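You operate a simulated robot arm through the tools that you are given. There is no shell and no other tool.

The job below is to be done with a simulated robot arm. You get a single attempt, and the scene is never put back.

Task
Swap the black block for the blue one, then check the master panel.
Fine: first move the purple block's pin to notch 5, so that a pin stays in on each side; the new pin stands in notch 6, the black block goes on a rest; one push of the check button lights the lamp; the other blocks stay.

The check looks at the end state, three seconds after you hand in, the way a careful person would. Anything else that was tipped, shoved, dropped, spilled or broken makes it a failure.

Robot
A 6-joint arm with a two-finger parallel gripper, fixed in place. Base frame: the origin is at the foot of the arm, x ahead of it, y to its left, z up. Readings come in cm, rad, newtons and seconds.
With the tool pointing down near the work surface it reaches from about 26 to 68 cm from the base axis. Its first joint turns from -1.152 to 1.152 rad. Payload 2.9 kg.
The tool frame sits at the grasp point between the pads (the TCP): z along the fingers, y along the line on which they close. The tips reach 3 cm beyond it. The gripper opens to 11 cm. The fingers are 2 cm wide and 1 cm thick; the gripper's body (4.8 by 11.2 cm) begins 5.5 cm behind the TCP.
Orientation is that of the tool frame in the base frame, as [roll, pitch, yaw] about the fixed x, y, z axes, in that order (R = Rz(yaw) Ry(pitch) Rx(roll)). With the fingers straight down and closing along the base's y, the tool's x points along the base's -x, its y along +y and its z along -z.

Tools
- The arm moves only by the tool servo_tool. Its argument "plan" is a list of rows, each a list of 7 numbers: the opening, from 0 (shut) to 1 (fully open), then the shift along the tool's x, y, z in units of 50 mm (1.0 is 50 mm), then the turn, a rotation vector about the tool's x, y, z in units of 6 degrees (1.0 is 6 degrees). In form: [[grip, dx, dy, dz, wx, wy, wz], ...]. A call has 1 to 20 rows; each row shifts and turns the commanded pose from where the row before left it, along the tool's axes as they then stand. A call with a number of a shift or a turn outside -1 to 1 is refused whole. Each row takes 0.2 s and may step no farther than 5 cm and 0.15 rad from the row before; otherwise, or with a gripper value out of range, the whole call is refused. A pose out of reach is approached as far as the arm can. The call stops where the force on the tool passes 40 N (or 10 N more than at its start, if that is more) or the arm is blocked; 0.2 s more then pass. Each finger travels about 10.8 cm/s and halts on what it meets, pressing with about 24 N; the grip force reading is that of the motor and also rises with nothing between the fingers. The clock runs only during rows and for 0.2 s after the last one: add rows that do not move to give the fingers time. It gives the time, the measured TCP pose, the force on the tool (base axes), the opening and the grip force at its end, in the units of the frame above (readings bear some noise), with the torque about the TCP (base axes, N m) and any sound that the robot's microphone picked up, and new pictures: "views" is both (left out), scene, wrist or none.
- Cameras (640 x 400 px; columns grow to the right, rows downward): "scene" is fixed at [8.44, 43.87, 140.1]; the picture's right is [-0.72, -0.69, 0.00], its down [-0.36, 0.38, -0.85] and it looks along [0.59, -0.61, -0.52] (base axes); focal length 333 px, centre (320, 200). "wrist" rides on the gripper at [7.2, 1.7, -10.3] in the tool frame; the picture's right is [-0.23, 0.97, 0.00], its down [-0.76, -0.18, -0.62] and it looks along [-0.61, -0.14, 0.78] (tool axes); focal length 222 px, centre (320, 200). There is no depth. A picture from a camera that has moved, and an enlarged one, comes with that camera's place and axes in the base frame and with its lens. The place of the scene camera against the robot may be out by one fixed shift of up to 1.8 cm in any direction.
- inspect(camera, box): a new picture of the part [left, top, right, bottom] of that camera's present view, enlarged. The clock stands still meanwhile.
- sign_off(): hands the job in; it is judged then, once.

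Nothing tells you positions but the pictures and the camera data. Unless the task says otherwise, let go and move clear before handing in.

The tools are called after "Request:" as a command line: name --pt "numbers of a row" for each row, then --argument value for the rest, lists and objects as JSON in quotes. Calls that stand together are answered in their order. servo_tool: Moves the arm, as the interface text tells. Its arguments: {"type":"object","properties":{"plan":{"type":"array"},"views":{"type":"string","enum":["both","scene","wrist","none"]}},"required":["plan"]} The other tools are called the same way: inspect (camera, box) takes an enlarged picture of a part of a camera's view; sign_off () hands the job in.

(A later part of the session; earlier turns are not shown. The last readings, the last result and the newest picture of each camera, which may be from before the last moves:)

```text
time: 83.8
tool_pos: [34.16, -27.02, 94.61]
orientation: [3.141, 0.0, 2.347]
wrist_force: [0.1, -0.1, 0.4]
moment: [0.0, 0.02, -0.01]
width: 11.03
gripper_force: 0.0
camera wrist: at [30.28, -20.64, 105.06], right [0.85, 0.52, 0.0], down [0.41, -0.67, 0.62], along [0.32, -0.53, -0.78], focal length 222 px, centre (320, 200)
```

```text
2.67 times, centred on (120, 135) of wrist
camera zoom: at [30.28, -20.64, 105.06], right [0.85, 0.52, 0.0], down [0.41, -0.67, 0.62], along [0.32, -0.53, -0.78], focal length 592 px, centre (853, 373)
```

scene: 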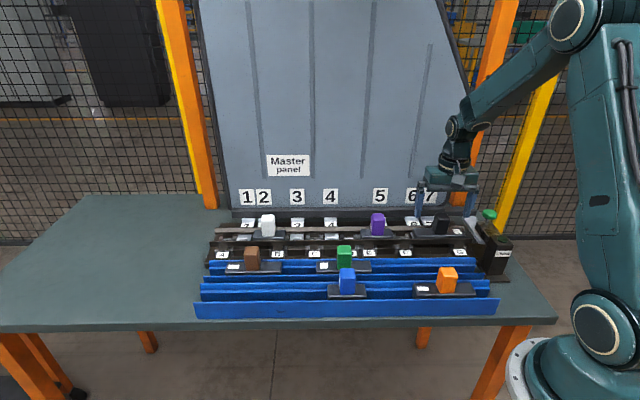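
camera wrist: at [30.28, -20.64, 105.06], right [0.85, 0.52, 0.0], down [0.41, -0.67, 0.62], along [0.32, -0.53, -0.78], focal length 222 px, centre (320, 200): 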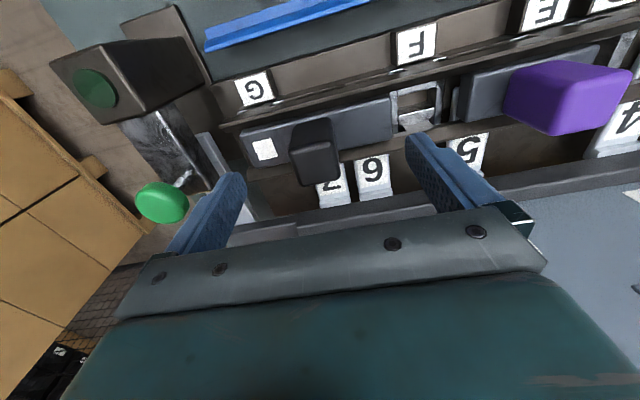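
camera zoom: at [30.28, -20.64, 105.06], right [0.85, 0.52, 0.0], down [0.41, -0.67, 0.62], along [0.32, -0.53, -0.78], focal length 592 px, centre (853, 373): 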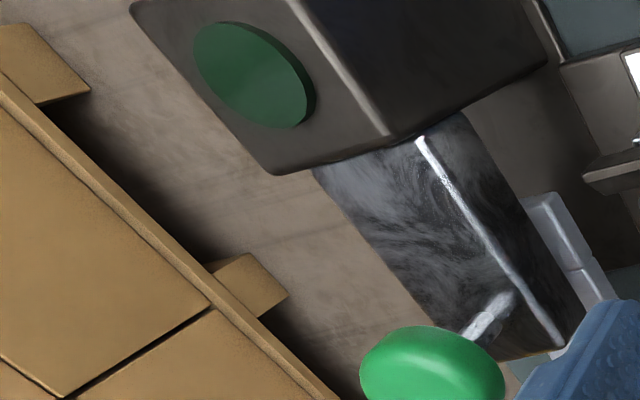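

Black's handle is centred within about 2 mm. I'll lower, straddle it, then close and lift slowly.

Request:
servo_tool --pt "1 -0.02 -0.03 0.2 0 0 0" --pt "1 0 0 0.3 0 0 0" --pt "1 0 0 0.26 0 0 0" --pt "0.6 0 0 0 0 0 0" --pt "0.42 0 0 0 0 0 0" --pt "0.42 0 0 0 0 0 0"

Request:
inspect --camera "wrist" --box '[200, 100, 440, 250]'

Request:
inspect --camera "scene" --box '[400, 190, 496, 250]'

```text
time: 85.2
tool_pos: [33.98, -27.15, 90.9]
orientation: [-3.14, 0.001, 2.346]
wrist_force: [0.2, -0.9, 0.0]
moment: [-0.02, -0.02, 0.0]
width: 4.62
gripper_force: 0.1
camera wrist: at [30.18, -20.69, 101.38], right [0.85, 0.52, 0.0], down [0.41, -0.67, 0.62], along [0.32, -0.53, -0.78], focal length 222 px, centre (320, 200)
```

scene: 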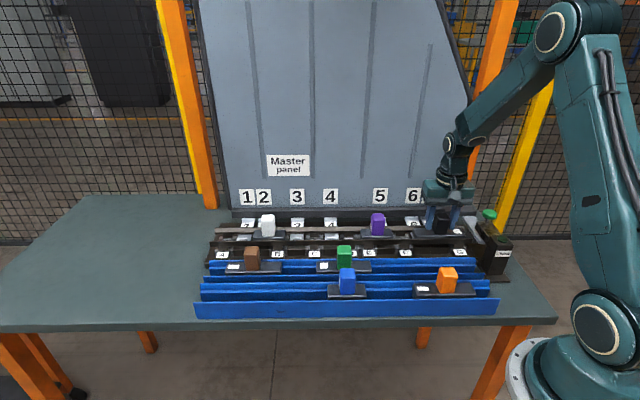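
wrist: 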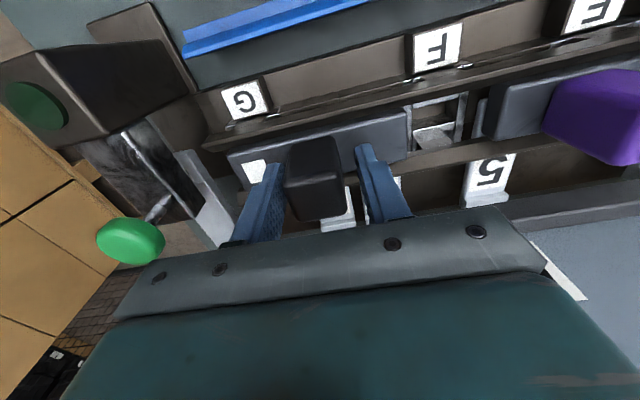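

```text
2.67 times, centred on (320, 175) of wrist
camera zoom: at [30.18, -20.69, 101.38], right [0.85, 0.52, 0.0], down [0.41, -0.67, 0.62], along [0.32, -0.53, -0.78], focal length 592 px, centre (320, 267)
```

zoom: 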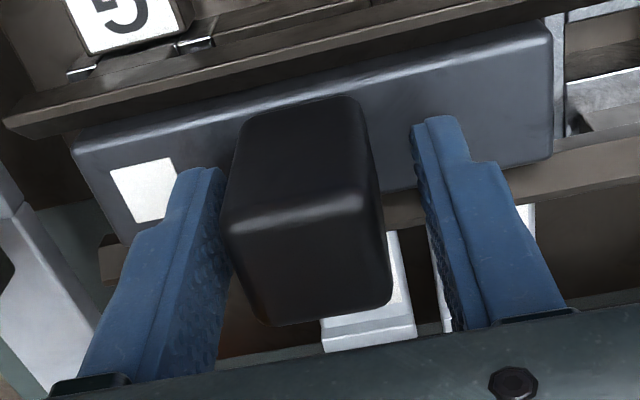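

```text
6.67 times, centred on (448, 220) of scene
camera zoom: at [8.44, 43.87, 140.1], right [-0.72, -0.69, 0.0], down [-0.36, 0.38, -0.85], along [0.59, -0.61, -0.52], focal length 2220 px, centre (-533, 67)
```

zoom: 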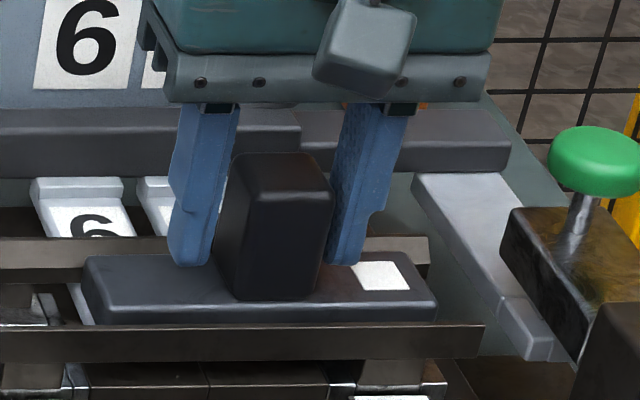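

The handle sits slightly closer to one finger, so I'll shift 2 mm, then close.

Request:
servo_tool --pt "0.42 0 -0.04 0 0 0 0" --pt "0.3 0 0 0 0 0 0" --pt "0 0 0 0 0 0 0" --pt "0 0 0 0 0 0 0" --pt "0 0 0 0 0 0 0" --views "none"

```text
time: 86.4
tool_pos: [33.94, -27.16, 91.0]
orientation: [3.14, -0.001, 2.346]
wrist_force: [-1.5, -1.4, -0.1]
moment: [-0.02, 0.02, 0.32]
width: 3.2
gripper_force: 24.3
```

Good grip with little side force. Lifting slowly.

Request:
servo_tool --pt "0 0 0 -0.05 0 0 0" --pt "0 0 0 -0.1 0 0 0" --pt "0 0 0 -0.1 0 0 0" --pt "0 0 0 -0.1 0 0 0" --pt "0 0 0 -0.15 0 0 0" --pt "0 0 0 -0.2 0 0 0" --pt "0 0 0 -0.2 0 0 0" --pt "0 0 0 -0.2 0 0 0" --pt "0 0 0 -0.2 0 0 0" --pt "0 0 0 0 0 0 0"

Request:
inspect --camera "scene" --box '[400, 180, 496, 240]'

Request:
inspect --camera "scene" --box '[225, 205, 405, 317]'

```text
time: 88.6
tool_pos: [33.92, -27.22, 97.44]
orientation: [3.14, -0.001, 2.345]
wrist_force: [-0.3, -0.6, -3.6]
moment: [0.0, 0.01, 0.01]
width: 3.19
gripper_force: 23.6
camera wrist: at [29.98, -20.85, 107.89], right [0.85, 0.52, 0.0], down [0.41, -0.67, 0.62], along [0.32, -0.53, -0.78], focal length 222 px, centre (320, 200)
```

scene: 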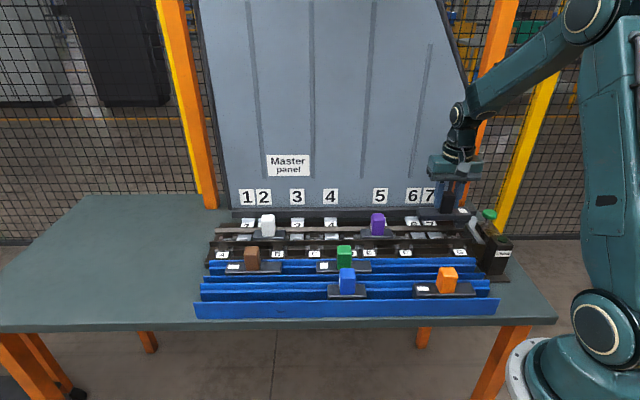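
wrist: 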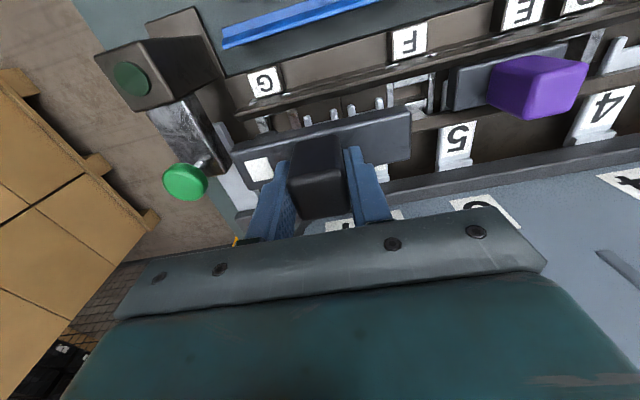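

```text
6.67 times, centred on (448, 210) of scene
camera zoom: at [8.45, 43.87, 140.1], right [-0.72, -0.69, 0.0], down [-0.36, 0.38, -0.85], along [0.59, -0.61, -0.52], focal length 2220 px, centre (-533, 133)
```

zoom: 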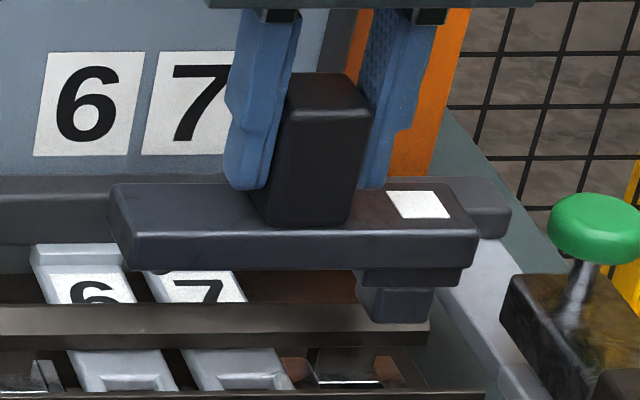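

```text
3.56 times, centred on (315, 261) of scene
camera zoom: at [8.45, 43.87, 140.1], right [-0.72, -0.69, 0.0], down [-0.36, 0.38, -0.85], along [0.59, -0.61, -0.52], focal length 1184 px, centre (338, -17)
```

zoom: 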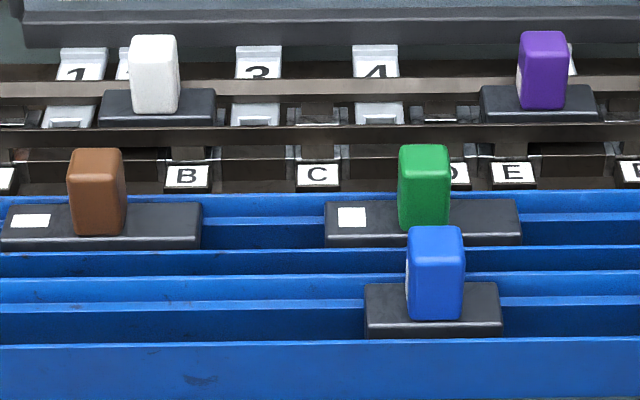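

Black is clear of the rail (pin was in 6, key in G). I'll carry it slowly to the free part of the back rest.

Request:
servo_tool --pt "0 0.106 0.0666 0 0 0 0" --pt "0 0.212 0.1332 0 0 0 0" --pt "0 0.212 0.1332 0 0 0 0" --pt "0 0.212 0.1332 0 0 0 0" --pt "0 0.212 0.1332 0 0 0 0" --pt "0 0.212 0.1332 0 0 0 0" --pt "0 0.212 0.1332 0 0 0 0" --pt "0 0.212 0.1332 0 0 0 0" --pt "0 0.212 0.1332 0 0 0 0" --pt "0 0.212 0.1332 0 0 0 0" --pt "0 0.106 0.0666 0 0 0 0" --pt "0 0 0 0.15 0 0 0" --pt "0 0 0 0.2 0 0 0" --pt "0 0 0 0.2 0 0 0" --pt "0 0 0 0.2 0 0 0" --pt "0 0 0 0 0 0 0"

Request:
inspect --camera "scene" --box '[376, 205, 488, 275]'

Request:
inspect --camera "wrist" --box '[180, 60, 460, 235]'

```text
time: 92.0
tool_pos: [31.28, -14.9, 93.76]
orientation: [3.141, 0.0, 2.346]
wrist_force: [0.2, 0.0, -3.6]
moment: [0.01, -0.02, -0.02]
width: 3.19
gripper_force: 23.8
camera wrist: at [27.36, -8.57, 104.16], right [0.85, 0.52, 0.0], down [0.41, -0.67, 0.62], along [0.32, -0.53, -0.78], focal length 222 px, centre (320, 200)
```

scene: 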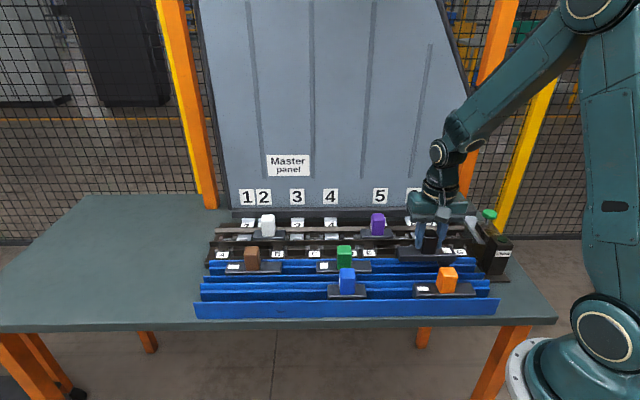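
wrist: 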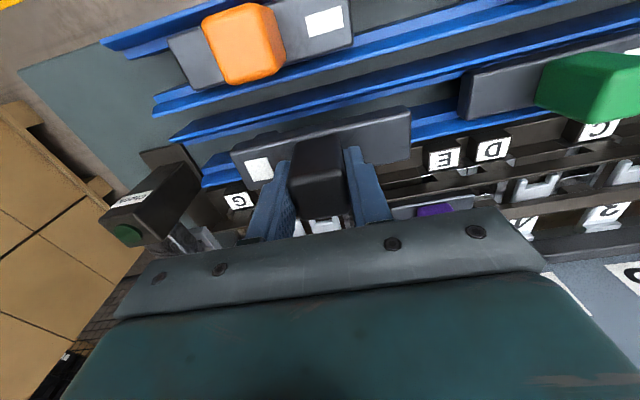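

```text
5.71 times, centred on (432, 240) of scene
camera zoom: at [8.45, 43.87, 140.1], right [-0.72, -0.69, 0.0], down [-0.36, 0.38, -0.85], along [0.59, -0.61, -0.52], focal length 1903 px, centre (-320, -29)
```

zoom: 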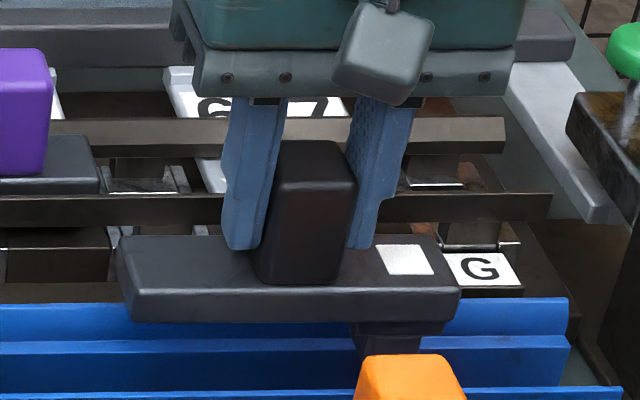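

```text
2.29 times, centred on (320, 148) of wrist
camera zoom: at [27.36, -8.57, 104.16], right [0.85, 0.52, 0.0], down [0.41, -0.67, 0.62], along [0.32, -0.53, -0.78], focal length 508 px, centre (320, 320)
```

zoom: 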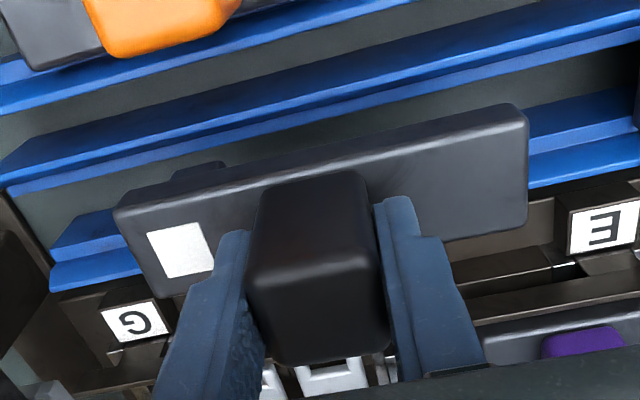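

Black is over the back rest, well aligned. Lowering carefully.

Request:
servo_tool --pt "0 0 0 0.1 0 0 0" --pt "0 0 0 0.12 0 0 0" --pt "0 0 0 0.12 0 0 0" --pt "0 0 0 0.12 0 0 0" --pt "0 0 0 0.12 0 0 0" --pt "0 0 0 0 0 0 0" --views "none"

Request:
servo_tool --pt "0 0 0 0.06 0 0 0" --pt "0 0 0 0.04 0 0 0" --pt "0 0 0 0 0 0 0"

Request:
inspect --camera "scene" --box '[376, 205, 488, 275]'

```text
time: 93.4
tool_pos: [31.4, -15.0, 90.77]
orientation: [3.141, -0.001, 2.347]
wrist_force: [-0.5, -0.5, -3.5]
moment: [-0.01, 0.0, 0.0]
width: 3.17
gripper_force: 24.1
```

```text
time: 94.2
tool_pos: [31.37, -15.12, 90.44]
orientation: [-3.142, 0.001, 2.345]
wrist_force: [-0.8, 0.4, 16.4]
moment: [-0.15, 0.58, -0.01]
width: 3.2
gripper_force: 23.9
camera wrist: at [27.37, -8.59, 100.86], right [0.85, 0.52, 0.0], down [0.4, -0.67, 0.62], along [0.32, -0.53, -0.78], focal length 222 px, centre (320, 200)
```

scene: 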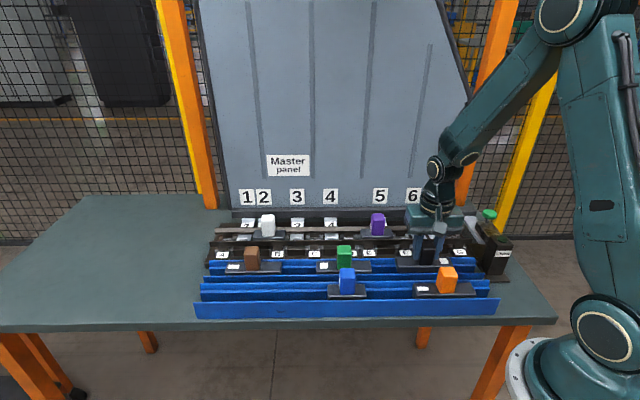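
wrist: 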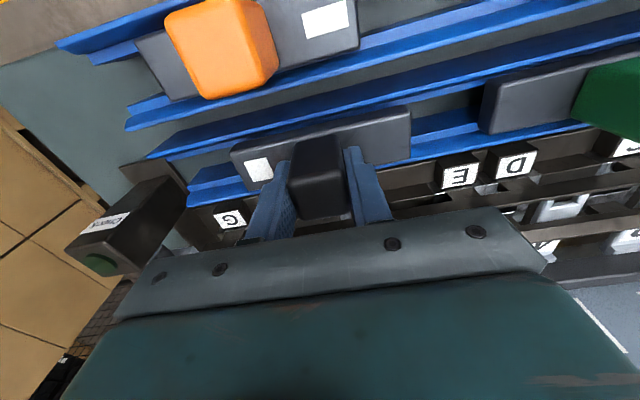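

```text
5.71 times, centred on (432, 240) of scene
camera zoom: at [8.43, 43.88, 140.1], right [-0.72, -0.69, 0.0], down [-0.36, 0.38, -0.85], along [0.59, -0.61, -0.52], focal length 1903 px, centre (-320, -29)
```

zoom: 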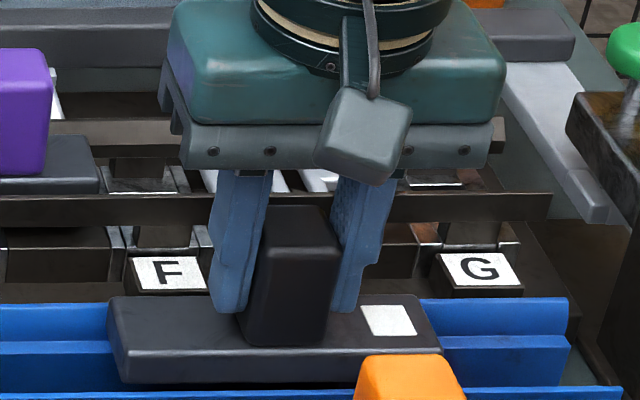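

Contact came early, with the moment pointing at the front tray wall. I'll lift a touch, shift 2.5 mm toward the panel and try again.

Request:
servo_tool --pt "0 0 0 -0.06 0 0 0" --pt "0 -0.05 0 0 0 0 0" --pt "0 0 0 0 0 0 0" --views "none"

Request:
servo_tool --pt "0 0 0 0.04 0 0 0" --pt "0 0 0 0.03 0 0 0" --pt "0 0 0 0 0 0 0" --views "wrist"

Request:
inspect --camera "wrist" --box '[180, 60, 460, 235]'

```text
time: 95.0
tool_pos: [31.43, -15.1, 90.8]
orientation: [-3.142, -0.003, 2.345]
wrist_force: [0.5, 0.6, -4.1]
moment: [-0.01, -0.01, 0.03]
width: 3.2
gripper_force: 23.8
```

```text
time: 95.8
tool_pos: [31.47, -15.21, 90.31]
orientation: [-3.141, 0.001, 2.346]
wrist_force: [-0.6, 0.5, -3.3]
moment: [-0.01, -0.01, 0.0]
width: 3.19
gripper_force: 24.0
camera wrist: at [27.62, -8.72, 100.74], right [0.85, 0.52, 0.0], down [0.41, -0.67, 0.62], along [0.32, -0.53, -0.78], focal length 222 px, centre (320, 200)
```

wrist: 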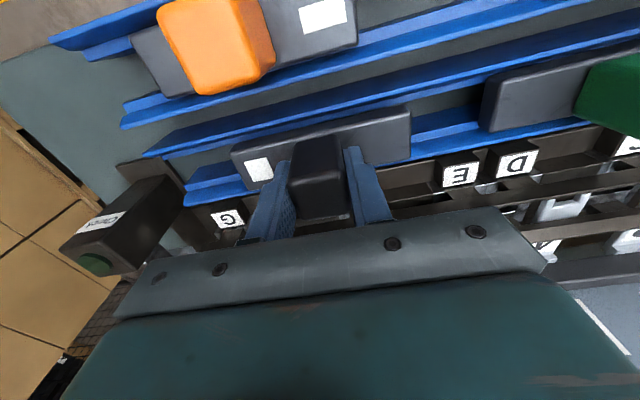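

```text
2.29 times, centred on (320, 148) of wrist
camera zoom: at [27.62, -8.72, 100.74], right [0.85, 0.52, 0.0], down [0.41, -0.67, 0.62], along [0.32, -0.53, -0.78], focal length 508 px, centre (320, 320)
```

zoom: 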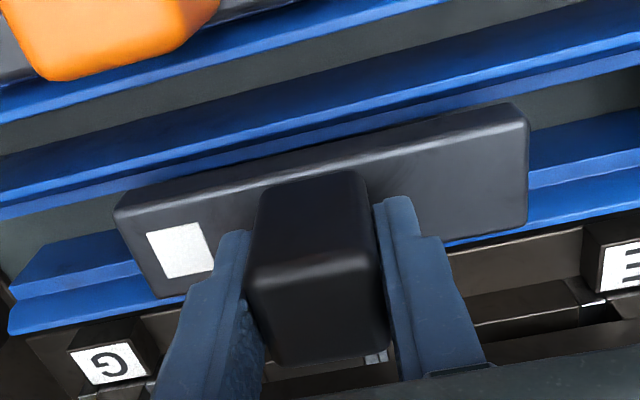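

Clear now — past the earlier contact height. Continuing to the ledge.

Request:
servo_tool --pt "0 0 0 0.04 0 0 0" --pt "0 0 0 0.04 0 0 0" --pt "0 0 0 0 0 0 0" --views "none"

Request:
servo_tool --pt "0 0 0 0.04 0 0 0" --pt "0 0 0 0 0 0 0" --views "none"

Request:
servo_tool --pt "0 0 0 0.03 0 0 0" --pt "0 0 0 0 0 0 0"

Request:
inspect --camera "scene" --box '[376, 205, 488, 275]'

```text
time: 96.6
tool_pos: [31.52, -15.17, 89.91]
orientation: [-3.141, 0.001, 2.345]
wrist_force: [-0.1, 0.0, -3.9]
moment: [-0.03, 0.0, 0.0]
width: 3.18
gripper_force: 24.2
```

```text
time: 97.2
tool_pos: [31.53, -15.29, 89.78]
orientation: [-3.141, 0.001, 2.345]
wrist_force: [0.8, 0.8, -3.7]
moment: [-0.03, -0.02, 0.0]
width: 3.19
gripper_force: 23.9
```

```text
time: 97.8
tool_pos: [31.47, -15.18, 89.6]
orientation: [3.141, 0.0, 2.344]
wrist_force: [0.9, -0.3, -2.5]
moment: [0.0, -0.02, 0.01]
width: 3.18
gripper_force: 23.9
camera wrist: at [27.59, -8.77, 99.96], right [0.85, 0.52, 0.0], down [0.41, -0.67, 0.62], along [0.32, -0.53, -0.78], focal length 222 px, centre (320, 200)
```

scene: 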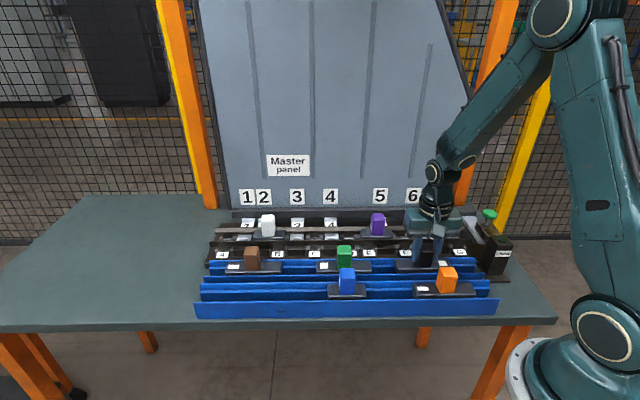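
wrist: 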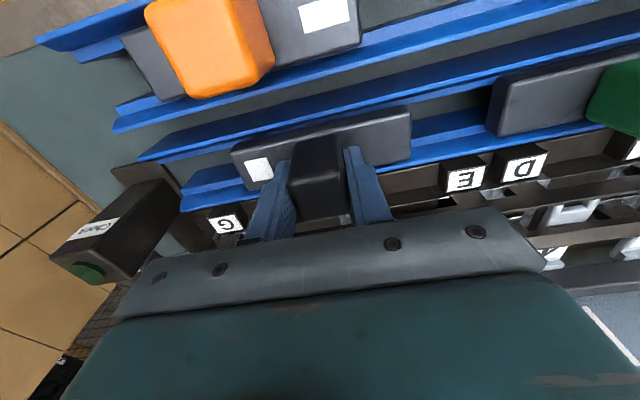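

```text
5.71 times, centred on (432, 240) of scene
camera zoom: at [8.45, 43.87, 140.1], right [-0.72, -0.69, 0.0], down [-0.36, 0.38, -0.85], along [0.59, -0.61, -0.52], focal length 1903 px, centre (-320, -29)
```

zoom: 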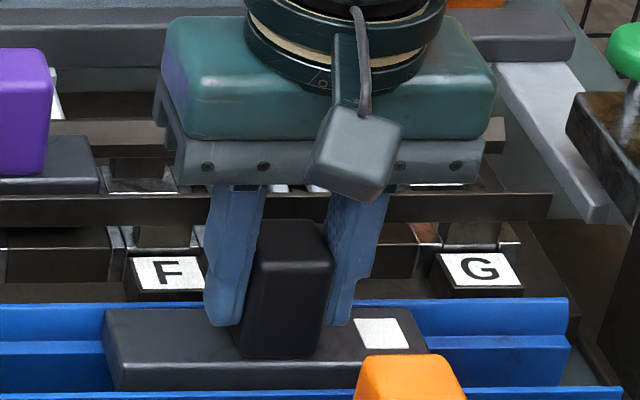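

Almost down. A couple more small steps until contact.

Request:
servo_tool --pt "0 0 0 0.03 0 0 0" --pt "0 0 0 0 0 0 0" --views "none"

Request:
servo_tool --pt "0 0 0 0.02 0 0 0" --pt "0 0 0 0 0 0 0" --views "none"

```text
time: 98.4
tool_pos: [31.54, -15.25, 89.41]
orientation: [3.141, 0.0, 2.345]
wrist_force: [0.4, 0.0, -2.9]
moment: [0.02, 0.02, 0.03]
width: 3.18
gripper_force: 23.9
```

```text
time: 99.0
tool_pos: [31.5, -15.15, 89.33]
orientation: [3.141, -0.001, 2.346]
wrist_force: [-6.3, 2.8, 14.7]
moment: [-0.01, 0.03, 0.04]
width: 3.19
gripper_force: 23.9
```

Seated flat on both ledges. Releasing and backing up.

Request:
servo_tool --pt "0 0 0 -0.012 0 0 0" --pt "0.3 0 0 0 0 0 0" --pt "0.42 0 0 0 0 0 0" --pt "0.42 0 0 0 0 0 0" --pt "0.42 0 0 -0.3 0 0 0" --pt "0.42 0 0 -0.5 0 0 0" --pt "0.42 0 0 -0.5 0 0 0" --pt "0.42 0 0 -0.5 0 0 0" --pt "1 0 0 0 0 0 0" --pt "1 0 0 0 0 0 0"

Request:
inspect --camera "scene" --box '[320, 205, 480, 305]'

Request:
inspect --camera "wrist" --box '[180, 40, 460, 215]'

```text
time: 101.2
tool_pos: [31.48, -15.15, 98.47]
orientation: [3.141, 0.001, 2.346]
wrist_force: [-0.9, 0.1, 1.2]
moment: [-0.01, -0.01, 0.02]
width: 11.02
gripper_force: 0.1
camera wrist: at [27.61, -8.84, 108.71], right [0.85, 0.52, 0.0], down [0.41, -0.67, 0.62], along [0.32, -0.53, -0.78], focal length 222 px, centre (320, 200)
```

scene: 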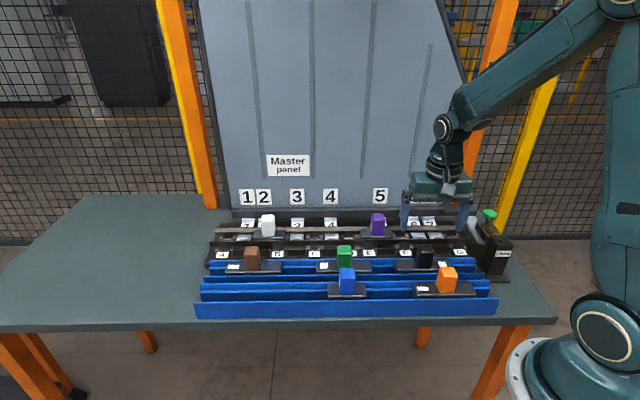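
wrist: 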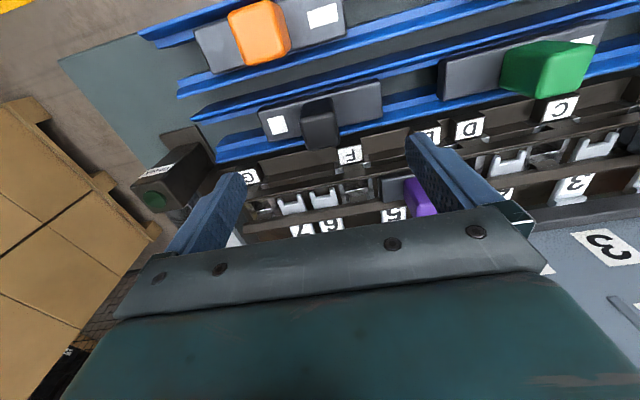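

```text
4.00 times, centred on (400, 255) of scene
camera zoom: at [8.44, 43.87, 140.1], right [-0.72, -0.69, 0.0], down [-0.36, 0.38, -0.85], along [0.59, -0.61, -0.52], focal length 1332 px, centre (0, -20)
```

zoom: 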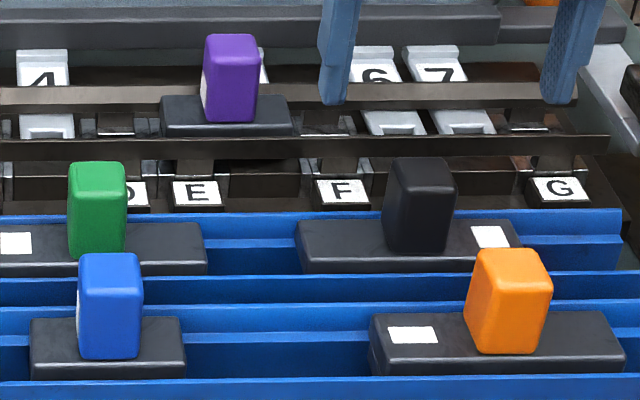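

```text
2.29 times, centred on (320, 128) of wrist
camera zoom: at [27.61, -8.84, 108.71], right [0.85, 0.52, 0.0], down [0.41, -0.67, 0.62], along [0.32, -0.53, -0.78], focal length 508 px, centre (320, 366)
```

zoom: 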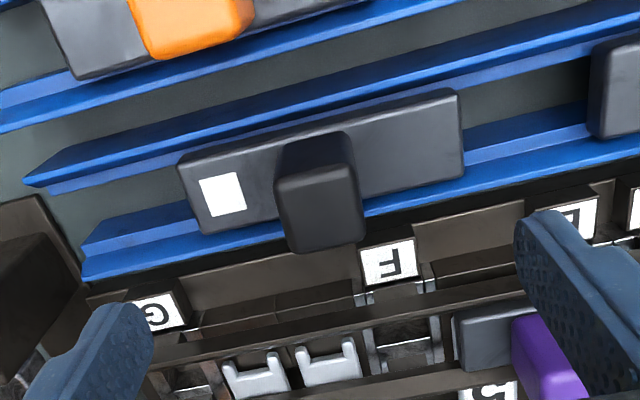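

Black rests properly and the panel is stable. Now to the blue block in the front rest.

Request:
servo_tool --pt "1 0.318 0.744 0 0 0 0" --pt "1 0.318 0.744 0 0 0 0" --pt "1 0.318 0.744 0 0 0 0" --pt "1 0.318 0.744 0 0 0 0" --pt "1 0.318 0.744 0 0 0 0" --pt "1 0 0 0.45 0 0 0" --pt "1 0 0 0.45 0 0 0" --pt "1 0 0 0 0 0 0"

Request:
inspect --camera "wrist" --box '[200, 60, 440, 210]'

Request:
inspect --camera "scene" --box '[300, 240, 396, 300]'

```text
time: 103.0
tool_pos: [39.22, 3.67, 93.86]
orientation: [-3.141, 0.001, 2.345]
wrist_force: [0.0, 0.1, 0.3]
moment: [0.04, 0.0, 0.0]
width: 11.0
gripper_force: 0.0
camera wrist: at [35.3, 10.08, 104.18], right [0.85, 0.52, 0.0], down [0.41, -0.67, 0.62], along [0.32, -0.53, -0.78], focal length 222 px, centre (320, 200)
```

scene: 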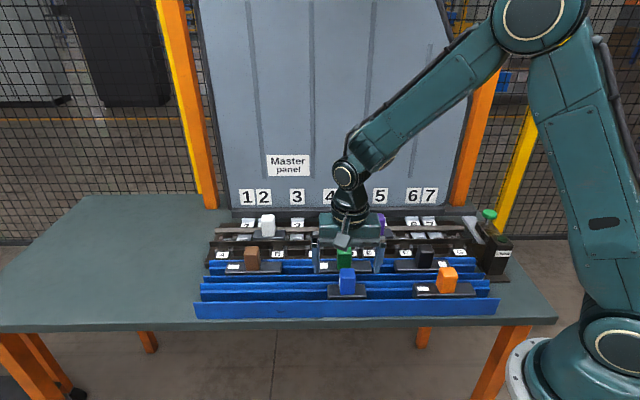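
wrist: 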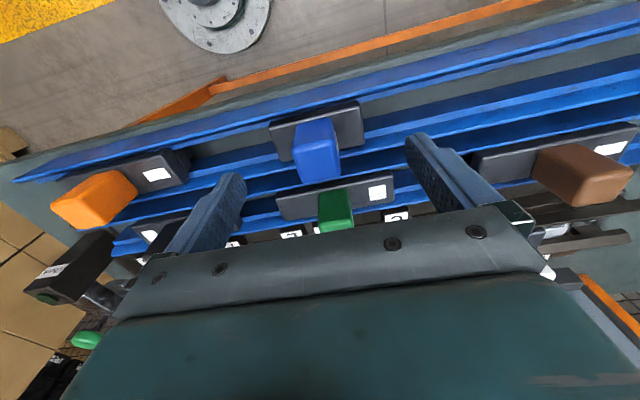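

```text
2.67 times, centred on (320, 135) of wrist
camera zoom: at [35.3, 10.08, 104.18], right [0.85, 0.52, 0.0], down [0.41, -0.67, 0.62], along [0.32, -0.53, -0.78], focal length 592 px, centre (320, 373)
```

zoom: 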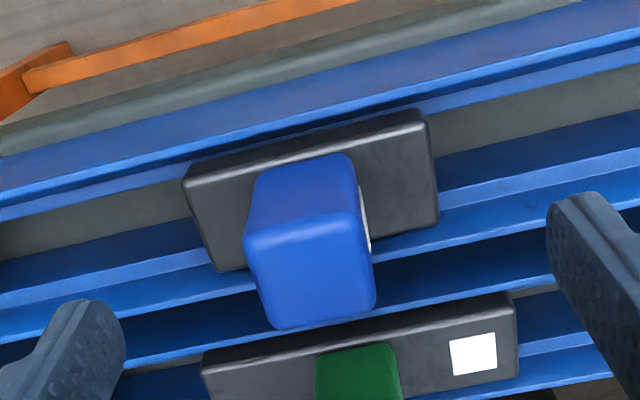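

```text
6.67 times, centred on (348, 270) of scene
camera zoom: at [8.45, 43.87, 140.1], right [-0.72, -0.69, 0.0], down [-0.36, 0.38, -0.85], along [0.59, -0.61, -0.52], focal length 2220 px, centre (133, -267)
```

zoom: 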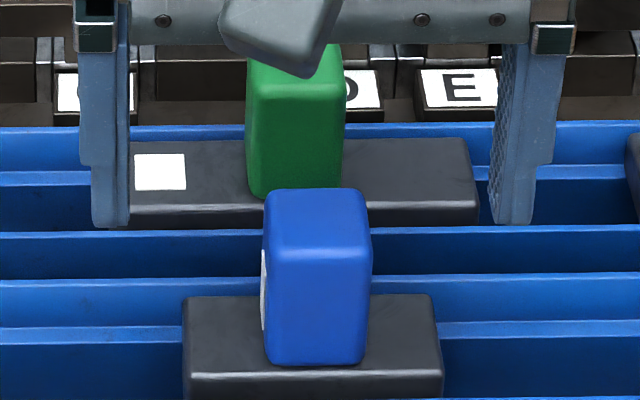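

Blue is about 5 mm further toward the panel than my TCP. I'll correct, lower and straddle it.

Request:
servo_tool --pt "1 -0.1 -0.02 0.3 0 0 0" --pt "1 0 0 0.3 0 0 0" --pt "1 0 0 0.27 0 0 0" --pt "0.6 0 0 0 0 0 0" --pt "0.42 0 0 0 0 0 0" --pt "0.42 0 0 0 0 0 0"

Request:
inspect --camera "wrist" --box '[200, 100, 440, 250]'

Request:
inspect --camera "scene" --box '[300, 240, 396, 300]'

```text
time: 104.4
tool_pos: [39.65, 3.03, 89.52]
orientation: [3.142, 0.0, 2.345]
wrist_force: [-0.1, -0.1, -0.1]
moment: [-0.01, -0.01, -0.02]
width: 4.64
gripper_force: 0.0
camera wrist: at [35.62, 9.5, 99.85], right [0.85, 0.52, 0.0], down [0.41, -0.67, 0.62], along [0.32, -0.53, -0.78], focal length 222 px, centre (320, 200)
```

scene: 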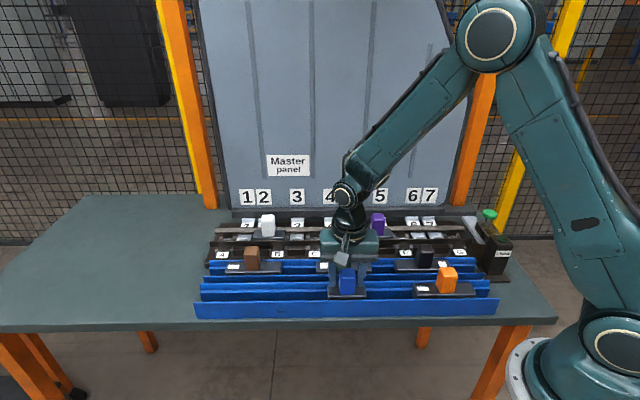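
wrist: 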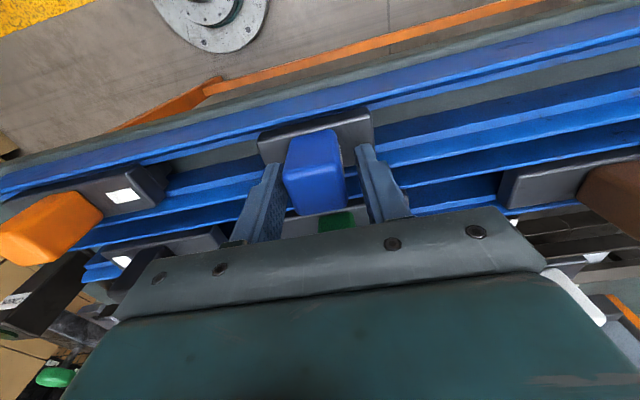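

```text
2.67 times, centred on (320, 175) of wrist
camera zoom: at [35.62, 9.5, 99.85], right [0.85, 0.52, 0.0], down [0.41, -0.67, 0.62], along [0.32, -0.53, -0.78], focal length 592 px, centre (320, 267)
```

zoom: 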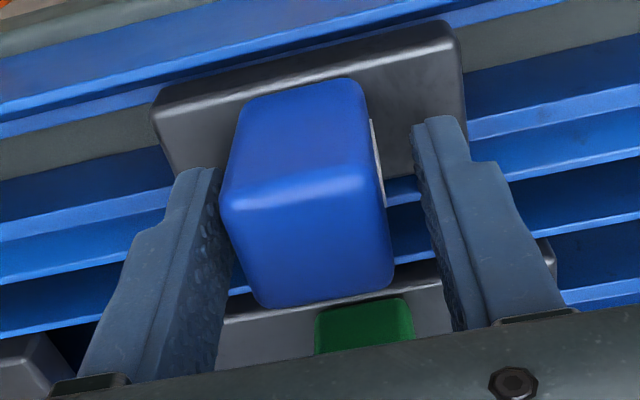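

```text
6.67 times, centred on (348, 270) of scene
camera zoom: at [8.44, 43.87, 140.1], right [-0.72, -0.69, 0.0], down [-0.36, 0.38, -0.85], along [0.59, -0.61, -0.52], focal length 2220 px, centre (133, -267)
```

zoom: 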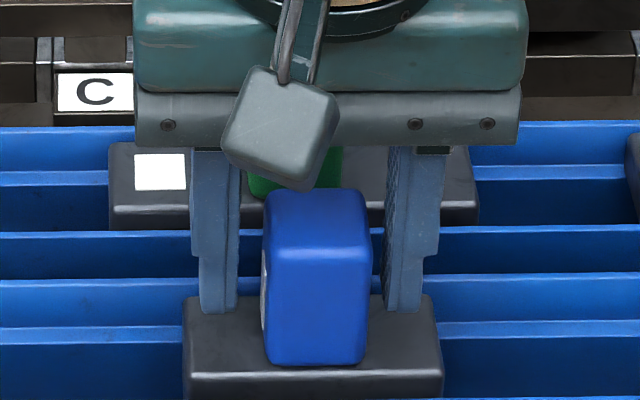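

I'll nudge 2.5 mm and close; this matches purple's grip geometry so I can reuse its seating offsets.

Request:
servo_tool --pt "0.42 0.024 -0.05 0 0 0 0" --pt "0.42 0 0 0 0 0 0" --views "wrist"

Request:
inspect --camera "wrist" --box '[200, 100, 440, 250]'

Request:
servo_tool --pt "0.3 0 0 0 0 0 0" --pt "0 0 0 0 0 0 0" --pt "0 0 0 0 0 0 0" --pt "0 0 0 0 0 0 0" --views "none"

```text
time: 105.0
tool_pos: [39.35, 2.98, 89.43]
orientation: [-3.14, 0.0, 2.347]
wrist_force: [0.4, 0.3, -0.5]
moment: [-0.01, -0.02, 0.01]
width: 4.63
gripper_force: 0.0
camera wrist: at [35.38, 9.41, 99.89], right [0.85, 0.52, 0.0], down [0.41, -0.67, 0.62], along [0.32, -0.53, -0.78], focal length 222 px, centre (320, 200)
```

wrist: 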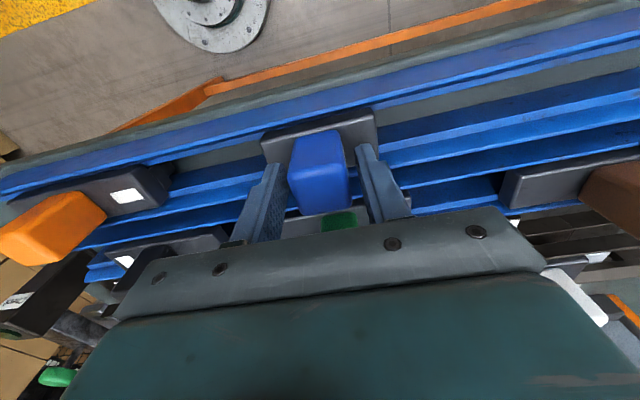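

```text
2.67 times, centred on (320, 175) of wrist
camera zoom: at [35.38, 9.41, 99.89], right [0.85, 0.52, 0.0], down [0.41, -0.67, 0.62], along [0.32, -0.53, -0.78], focal length 592 px, centre (320, 267)
```

zoom: 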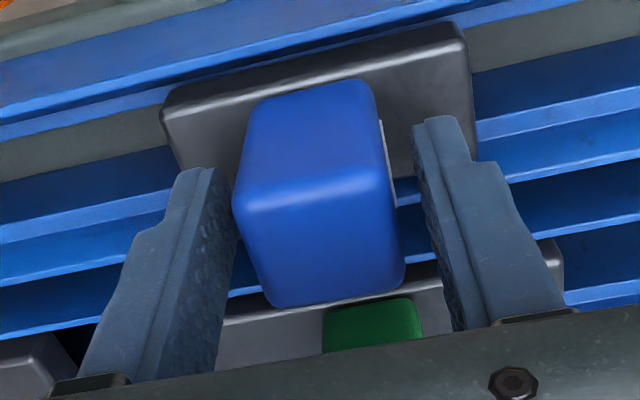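

```text
time: 106.0
tool_pos: [39.34, 2.94, 89.55]
orientation: [-3.141, -0.001, 2.348]
wrist_force: [1.0, 0.0, 2.2]
moment: [0.05, 0.03, 0.04]
width: 3.17
gripper_force: 23.8
```

Blue is gripped. Lifting slowly, well above the neighbouring handles.

Request:
servo_tool --pt "0 0 0 -0.05 0 0 0" --pt "0 0 0 -0.1 0 0 0" --pt "0 0 0 -0.15 0 0 0" --pt "0 0 0 -0.2 0 0 0" --pt "0 0 0 -0.2 0 0 0" --pt "0 0 0 -0.2 0 0 0" --pt "0 0 0 -0.2 0 0 0" --pt "0 0 0 -0.2 0 0 0" --pt "0 0 0 -0.2 0 0 0" --pt "0 0 0 -0.2 0 0 0" --pt "0 0 0 -0.2 0 0 0" --pt "0 0 0 -0.2 0 0 0" --pt "0 0 0 -0.2 0 0 0" --pt "0 0 0 -0.1 0 0 0" --pt "0 0 0 0 0 0 0"

Request:
inspect --camera "scene" --box '[300, 205, 396, 265]'

Request:
inspect --camera "wrist" --box '[200, 100, 440, 250]'

```text
time: 109.2
tool_pos: [39.25, 3.07, 101.59]
orientation: [-3.141, 0.001, 2.347]
wrist_force: [-0.2, 0.0, -3.0]
moment: [-0.02, -0.02, 0.01]
width: 3.2
gripper_force: 24.7
camera wrist: at [35.32, 9.42, 111.98], right [0.85, 0.52, 0.0], down [0.41, -0.67, 0.62], along [0.32, -0.53, -0.78], focal length 222 px, centre (320, 200)
```

scene: 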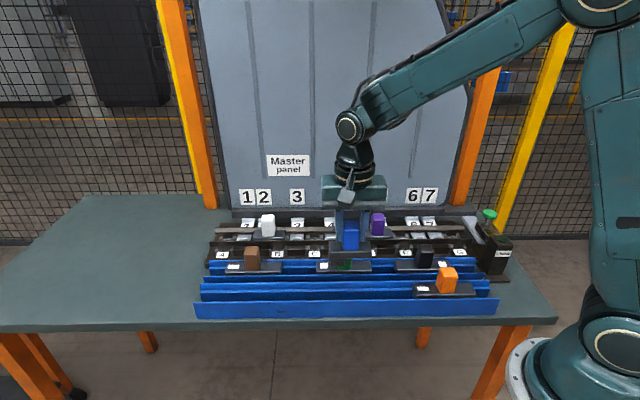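
wrist: 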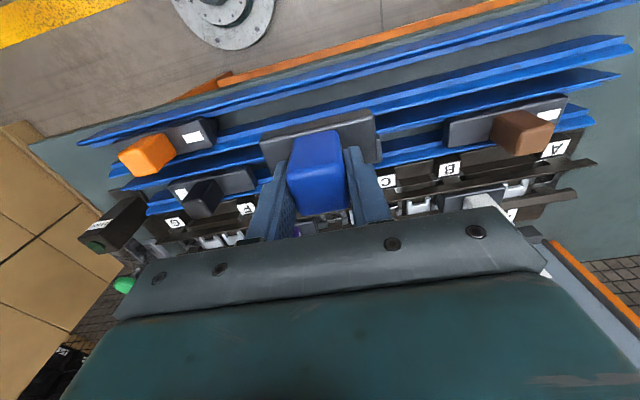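

```text
6.67 times, centred on (348, 235) of scene
camera zoom: at [8.45, 43.87, 140.1], right [-0.72, -0.69, 0.0], down [-0.36, 0.38, -0.85], along [0.59, -0.61, -0.52], focal length 2220 px, centre (133, -33)
```

zoom: 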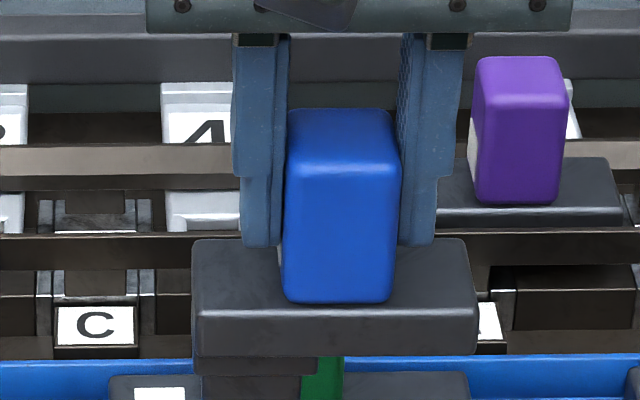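

```text
2.67 times, centred on (320, 175) of wrist
camera zoom: at [35.32, 9.42, 111.98], right [0.85, 0.52, 0.0], down [0.41, -0.67, 0.62], along [0.32, -0.53, -0.78], focal length 592 px, centre (320, 267)
```

zoom: 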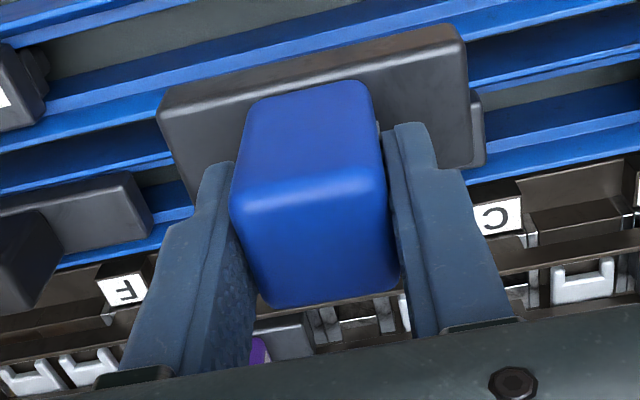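

Blue's key is on the notch‑1 side, as needed. I'll carry it slowly to above notch 6 / slot F.

Request:
servo_tool --pt "0 -0.085 -0.085 0 0 0 0" --pt "0 -0.19 -0.19 0 0 0 0" --pt "0 -0.19 -0.19 0 0 0 0" --pt "0 -0.19 -0.19 0 0 0 0" --pt "0 -0.19 -0.19 0 0 0 0" --pt "0 -0.19 -0.19 0 0 0 0" --pt "0 -0.19 -0.19 0 0 0 0" --pt "0 -0.19 -0.19 0 0 0 0" --pt "0 -0.19 -0.19 0 0 0 0" --pt "0 -0.19 -0.19 0 0 0 0" --pt "0 -0.19 -0.19 0 0 0 0" --pt "0 -0.19 -0.19 0 0 0 0" --pt "0 -0.19 -0.19 0 0 0 0" --pt "0 -0.19 -0.19 0 0 0 0" --pt "0 -0.19 -0.19 0 0 0 0" --pt "0 -0.19 -0.19 0 0 0 0" --pt "0 -0.19 -0.19 0 0 0 0" --pt "0 -0.19 -0.19 0 0 0 0" --pt "0 -0.19 -0.19 0 0 0 0" --pt "0 -0.082 -0.057 0 0 0 0" --views "scene"

```text
time: 113.4
tool_pos: [39.15, -22.27, 101.61]
orientation: [3.142, 0.0, 2.346]
wrist_force: [-0.8, 0.5, -2.7]
moment: [-0.05, 0.03, -0.02]
width: 3.18
gripper_force: 23.9
```

scene: 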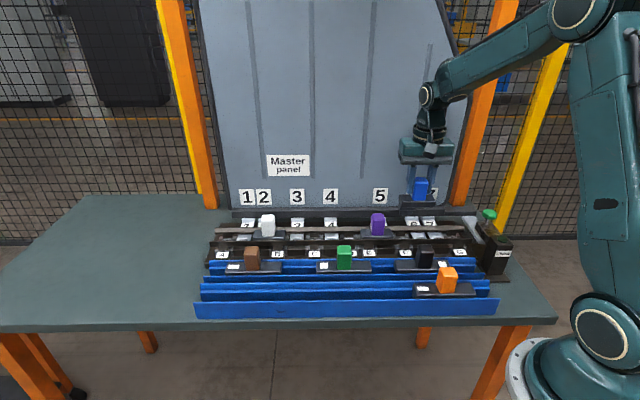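

In place above 6/F. I'll descend partway and check alignment.

Request:
servo_tool --pt "0 0 0 0.15 0 0 0" --pt "0 0 0 0.2 0 0 0" --pt "0 0 0 0.2 0 0 0" --pt "0 0 0 0.2 0 0 0" --pt "0 0 0 0.2 0 0 0" --pt "0 0 0 0.2 0 0 0" --pt "0 0 0 0.2 0 0 0" --pt "0 0 0 0.1 0 0 0" --pt "0 0 0 0 0 0 0"

Request:
inspect --camera "wrist" --box '[200, 60, 440, 210]'

Request:
inspect --camera "scene" --box '[375, 200, 455, 250]'

```text
time: 115.4
tool_pos: [39.14, -22.3, 94.12]
orientation: [3.141, 0.0, 2.347]
wrist_force: [-1.1, -0.8, -2.9]
moment: [-0.03, 0.01, 0.0]
width: 3.18
gripper_force: 23.7
camera wrist: at [35.21, -15.92, 104.68], right [0.85, 0.52, 0.0], down [0.41, -0.67, 0.62], along [0.32, -0.53, -0.78], focal length 222 px, centre (320, 200)
```

scene: 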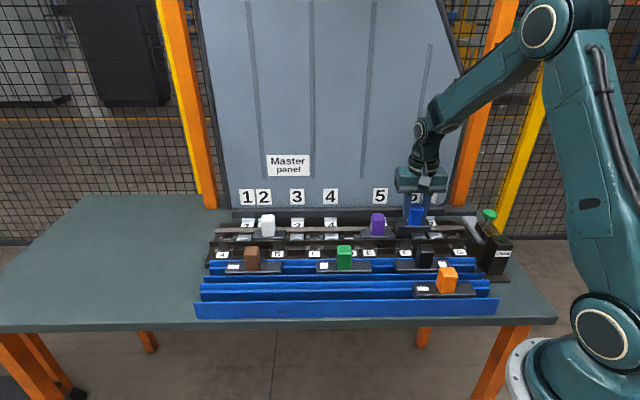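
wrist: 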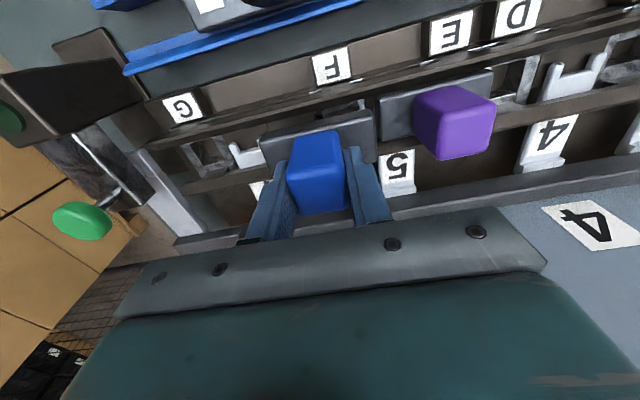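

```text
2.67 times, centred on (320, 135) of wrist
camera zoom: at [35.21, -15.92, 104.68], right [0.85, 0.52, 0.0], down [0.41, -0.67, 0.62], along [0.32, -0.53, -0.78], focal length 592 px, centre (320, 373)
```

zoom: 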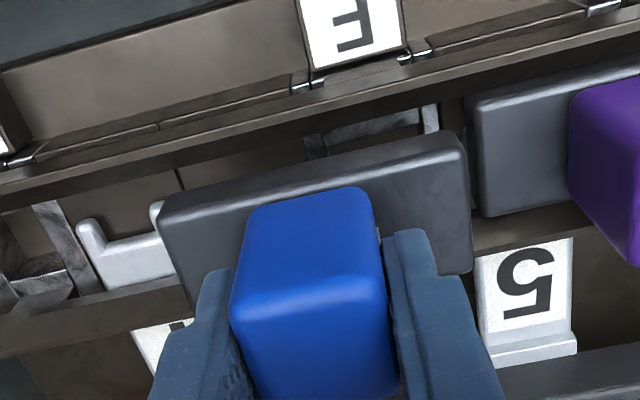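

```text
8.00 times, centred on (415, 225) of scene
camera zoom: at [8.45, 43.87, 140.1], right [-0.72, -0.69, 0.0], down [-0.36, 0.38, -0.85], along [0.59, -0.61, -0.52], focal length 2664 px, centre (-440, 0)
```

zoom: 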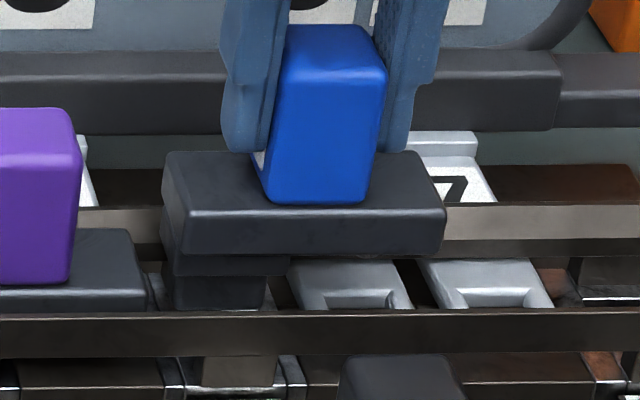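

Alignment looks right. Lowering gently with force checks.

Request:
servo_tool --pt "0 0 0 0.06 0 0 0" --pt "0 0 0 0.06 0 0 0" --pt "0 0 0 0.06 0 0 0" --pt "0 0 0 0.06 0 0 0" --pt "0 0 0 0 0 0 0" --views "none"

Request:
servo_tool --pt "0 0 0 0.05 0 0 0" --pt "0 0 0 0.05 0 0 0" --pt "0 0 0 0 0 0 0" --views "none"

Request:
servo_tool --pt "0 0 0 0.04 0 0 0" --pt "0 0 0 0.03 0 0 0" --pt "0 0 0 0 0 0 0"

Request:
inspect --camera "scene" --box '[375, 200, 455, 250]'

```text
time: 116.6
tool_pos: [39.05, -22.29, 93.05]
orientation: [3.14, 0.001, 2.347]
wrist_force: [-0.5, 0.3, -2.4]
moment: [-0.01, 0.0, 0.0]
width: 3.18
gripper_force: 24.2
```

```text
time: 117.4
tool_pos: [39.11, -22.26, 92.49]
orientation: [-3.141, 0.001, 2.346]
wrist_force: [0.8, -0.5, -2.2]
moment: [-0.03, 0.0, -0.03]
width: 3.14
gripper_force: 24.6
```

```text
time: 118.2
tool_pos: [39.05, -22.42, 92.13]
orientation: [3.141, -0.001, 2.344]
wrist_force: [-3.4, -3.7, 2.6]
moment: [-0.2, 0.22, 0.01]
width: 3.19
gripper_force: 24.0
camera wrist: at [35.17, -15.97, 102.61], right [0.86, 0.52, 0.0], down [0.41, -0.67, 0.62], along [0.32, -0.53, -0.78], focal length 222 px, centre (320, 200)
```

scene: 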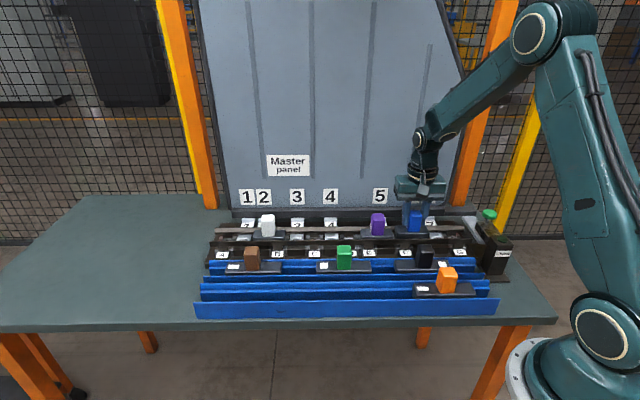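
wrist: 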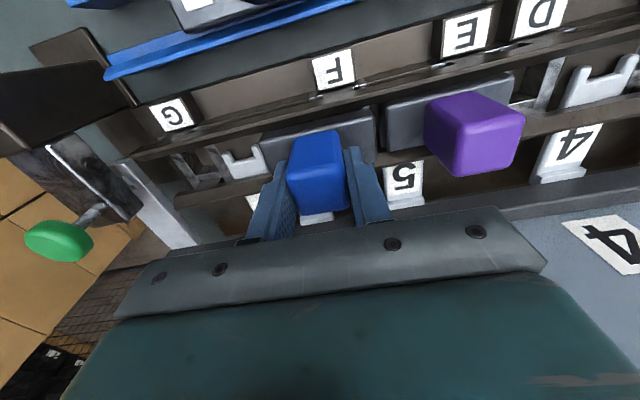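

```text
8.00 times, centred on (415, 225) of scene
camera zoom: at [8.43, 43.86, 140.1], right [-0.72, -0.69, 0.0], down [-0.36, 0.38, -0.85], along [0.59, -0.61, -0.52], focal length 2664 px, centre (-440, 0)
```

zoom: 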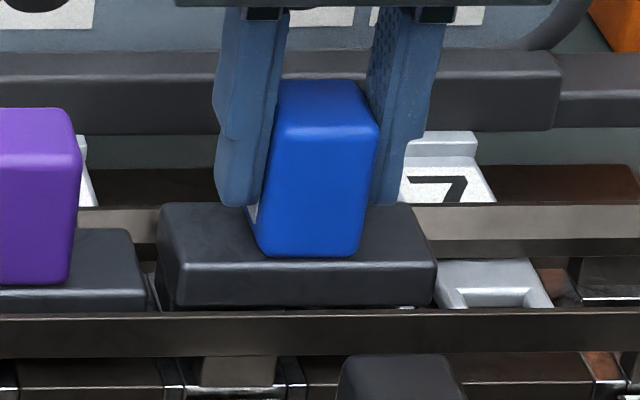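

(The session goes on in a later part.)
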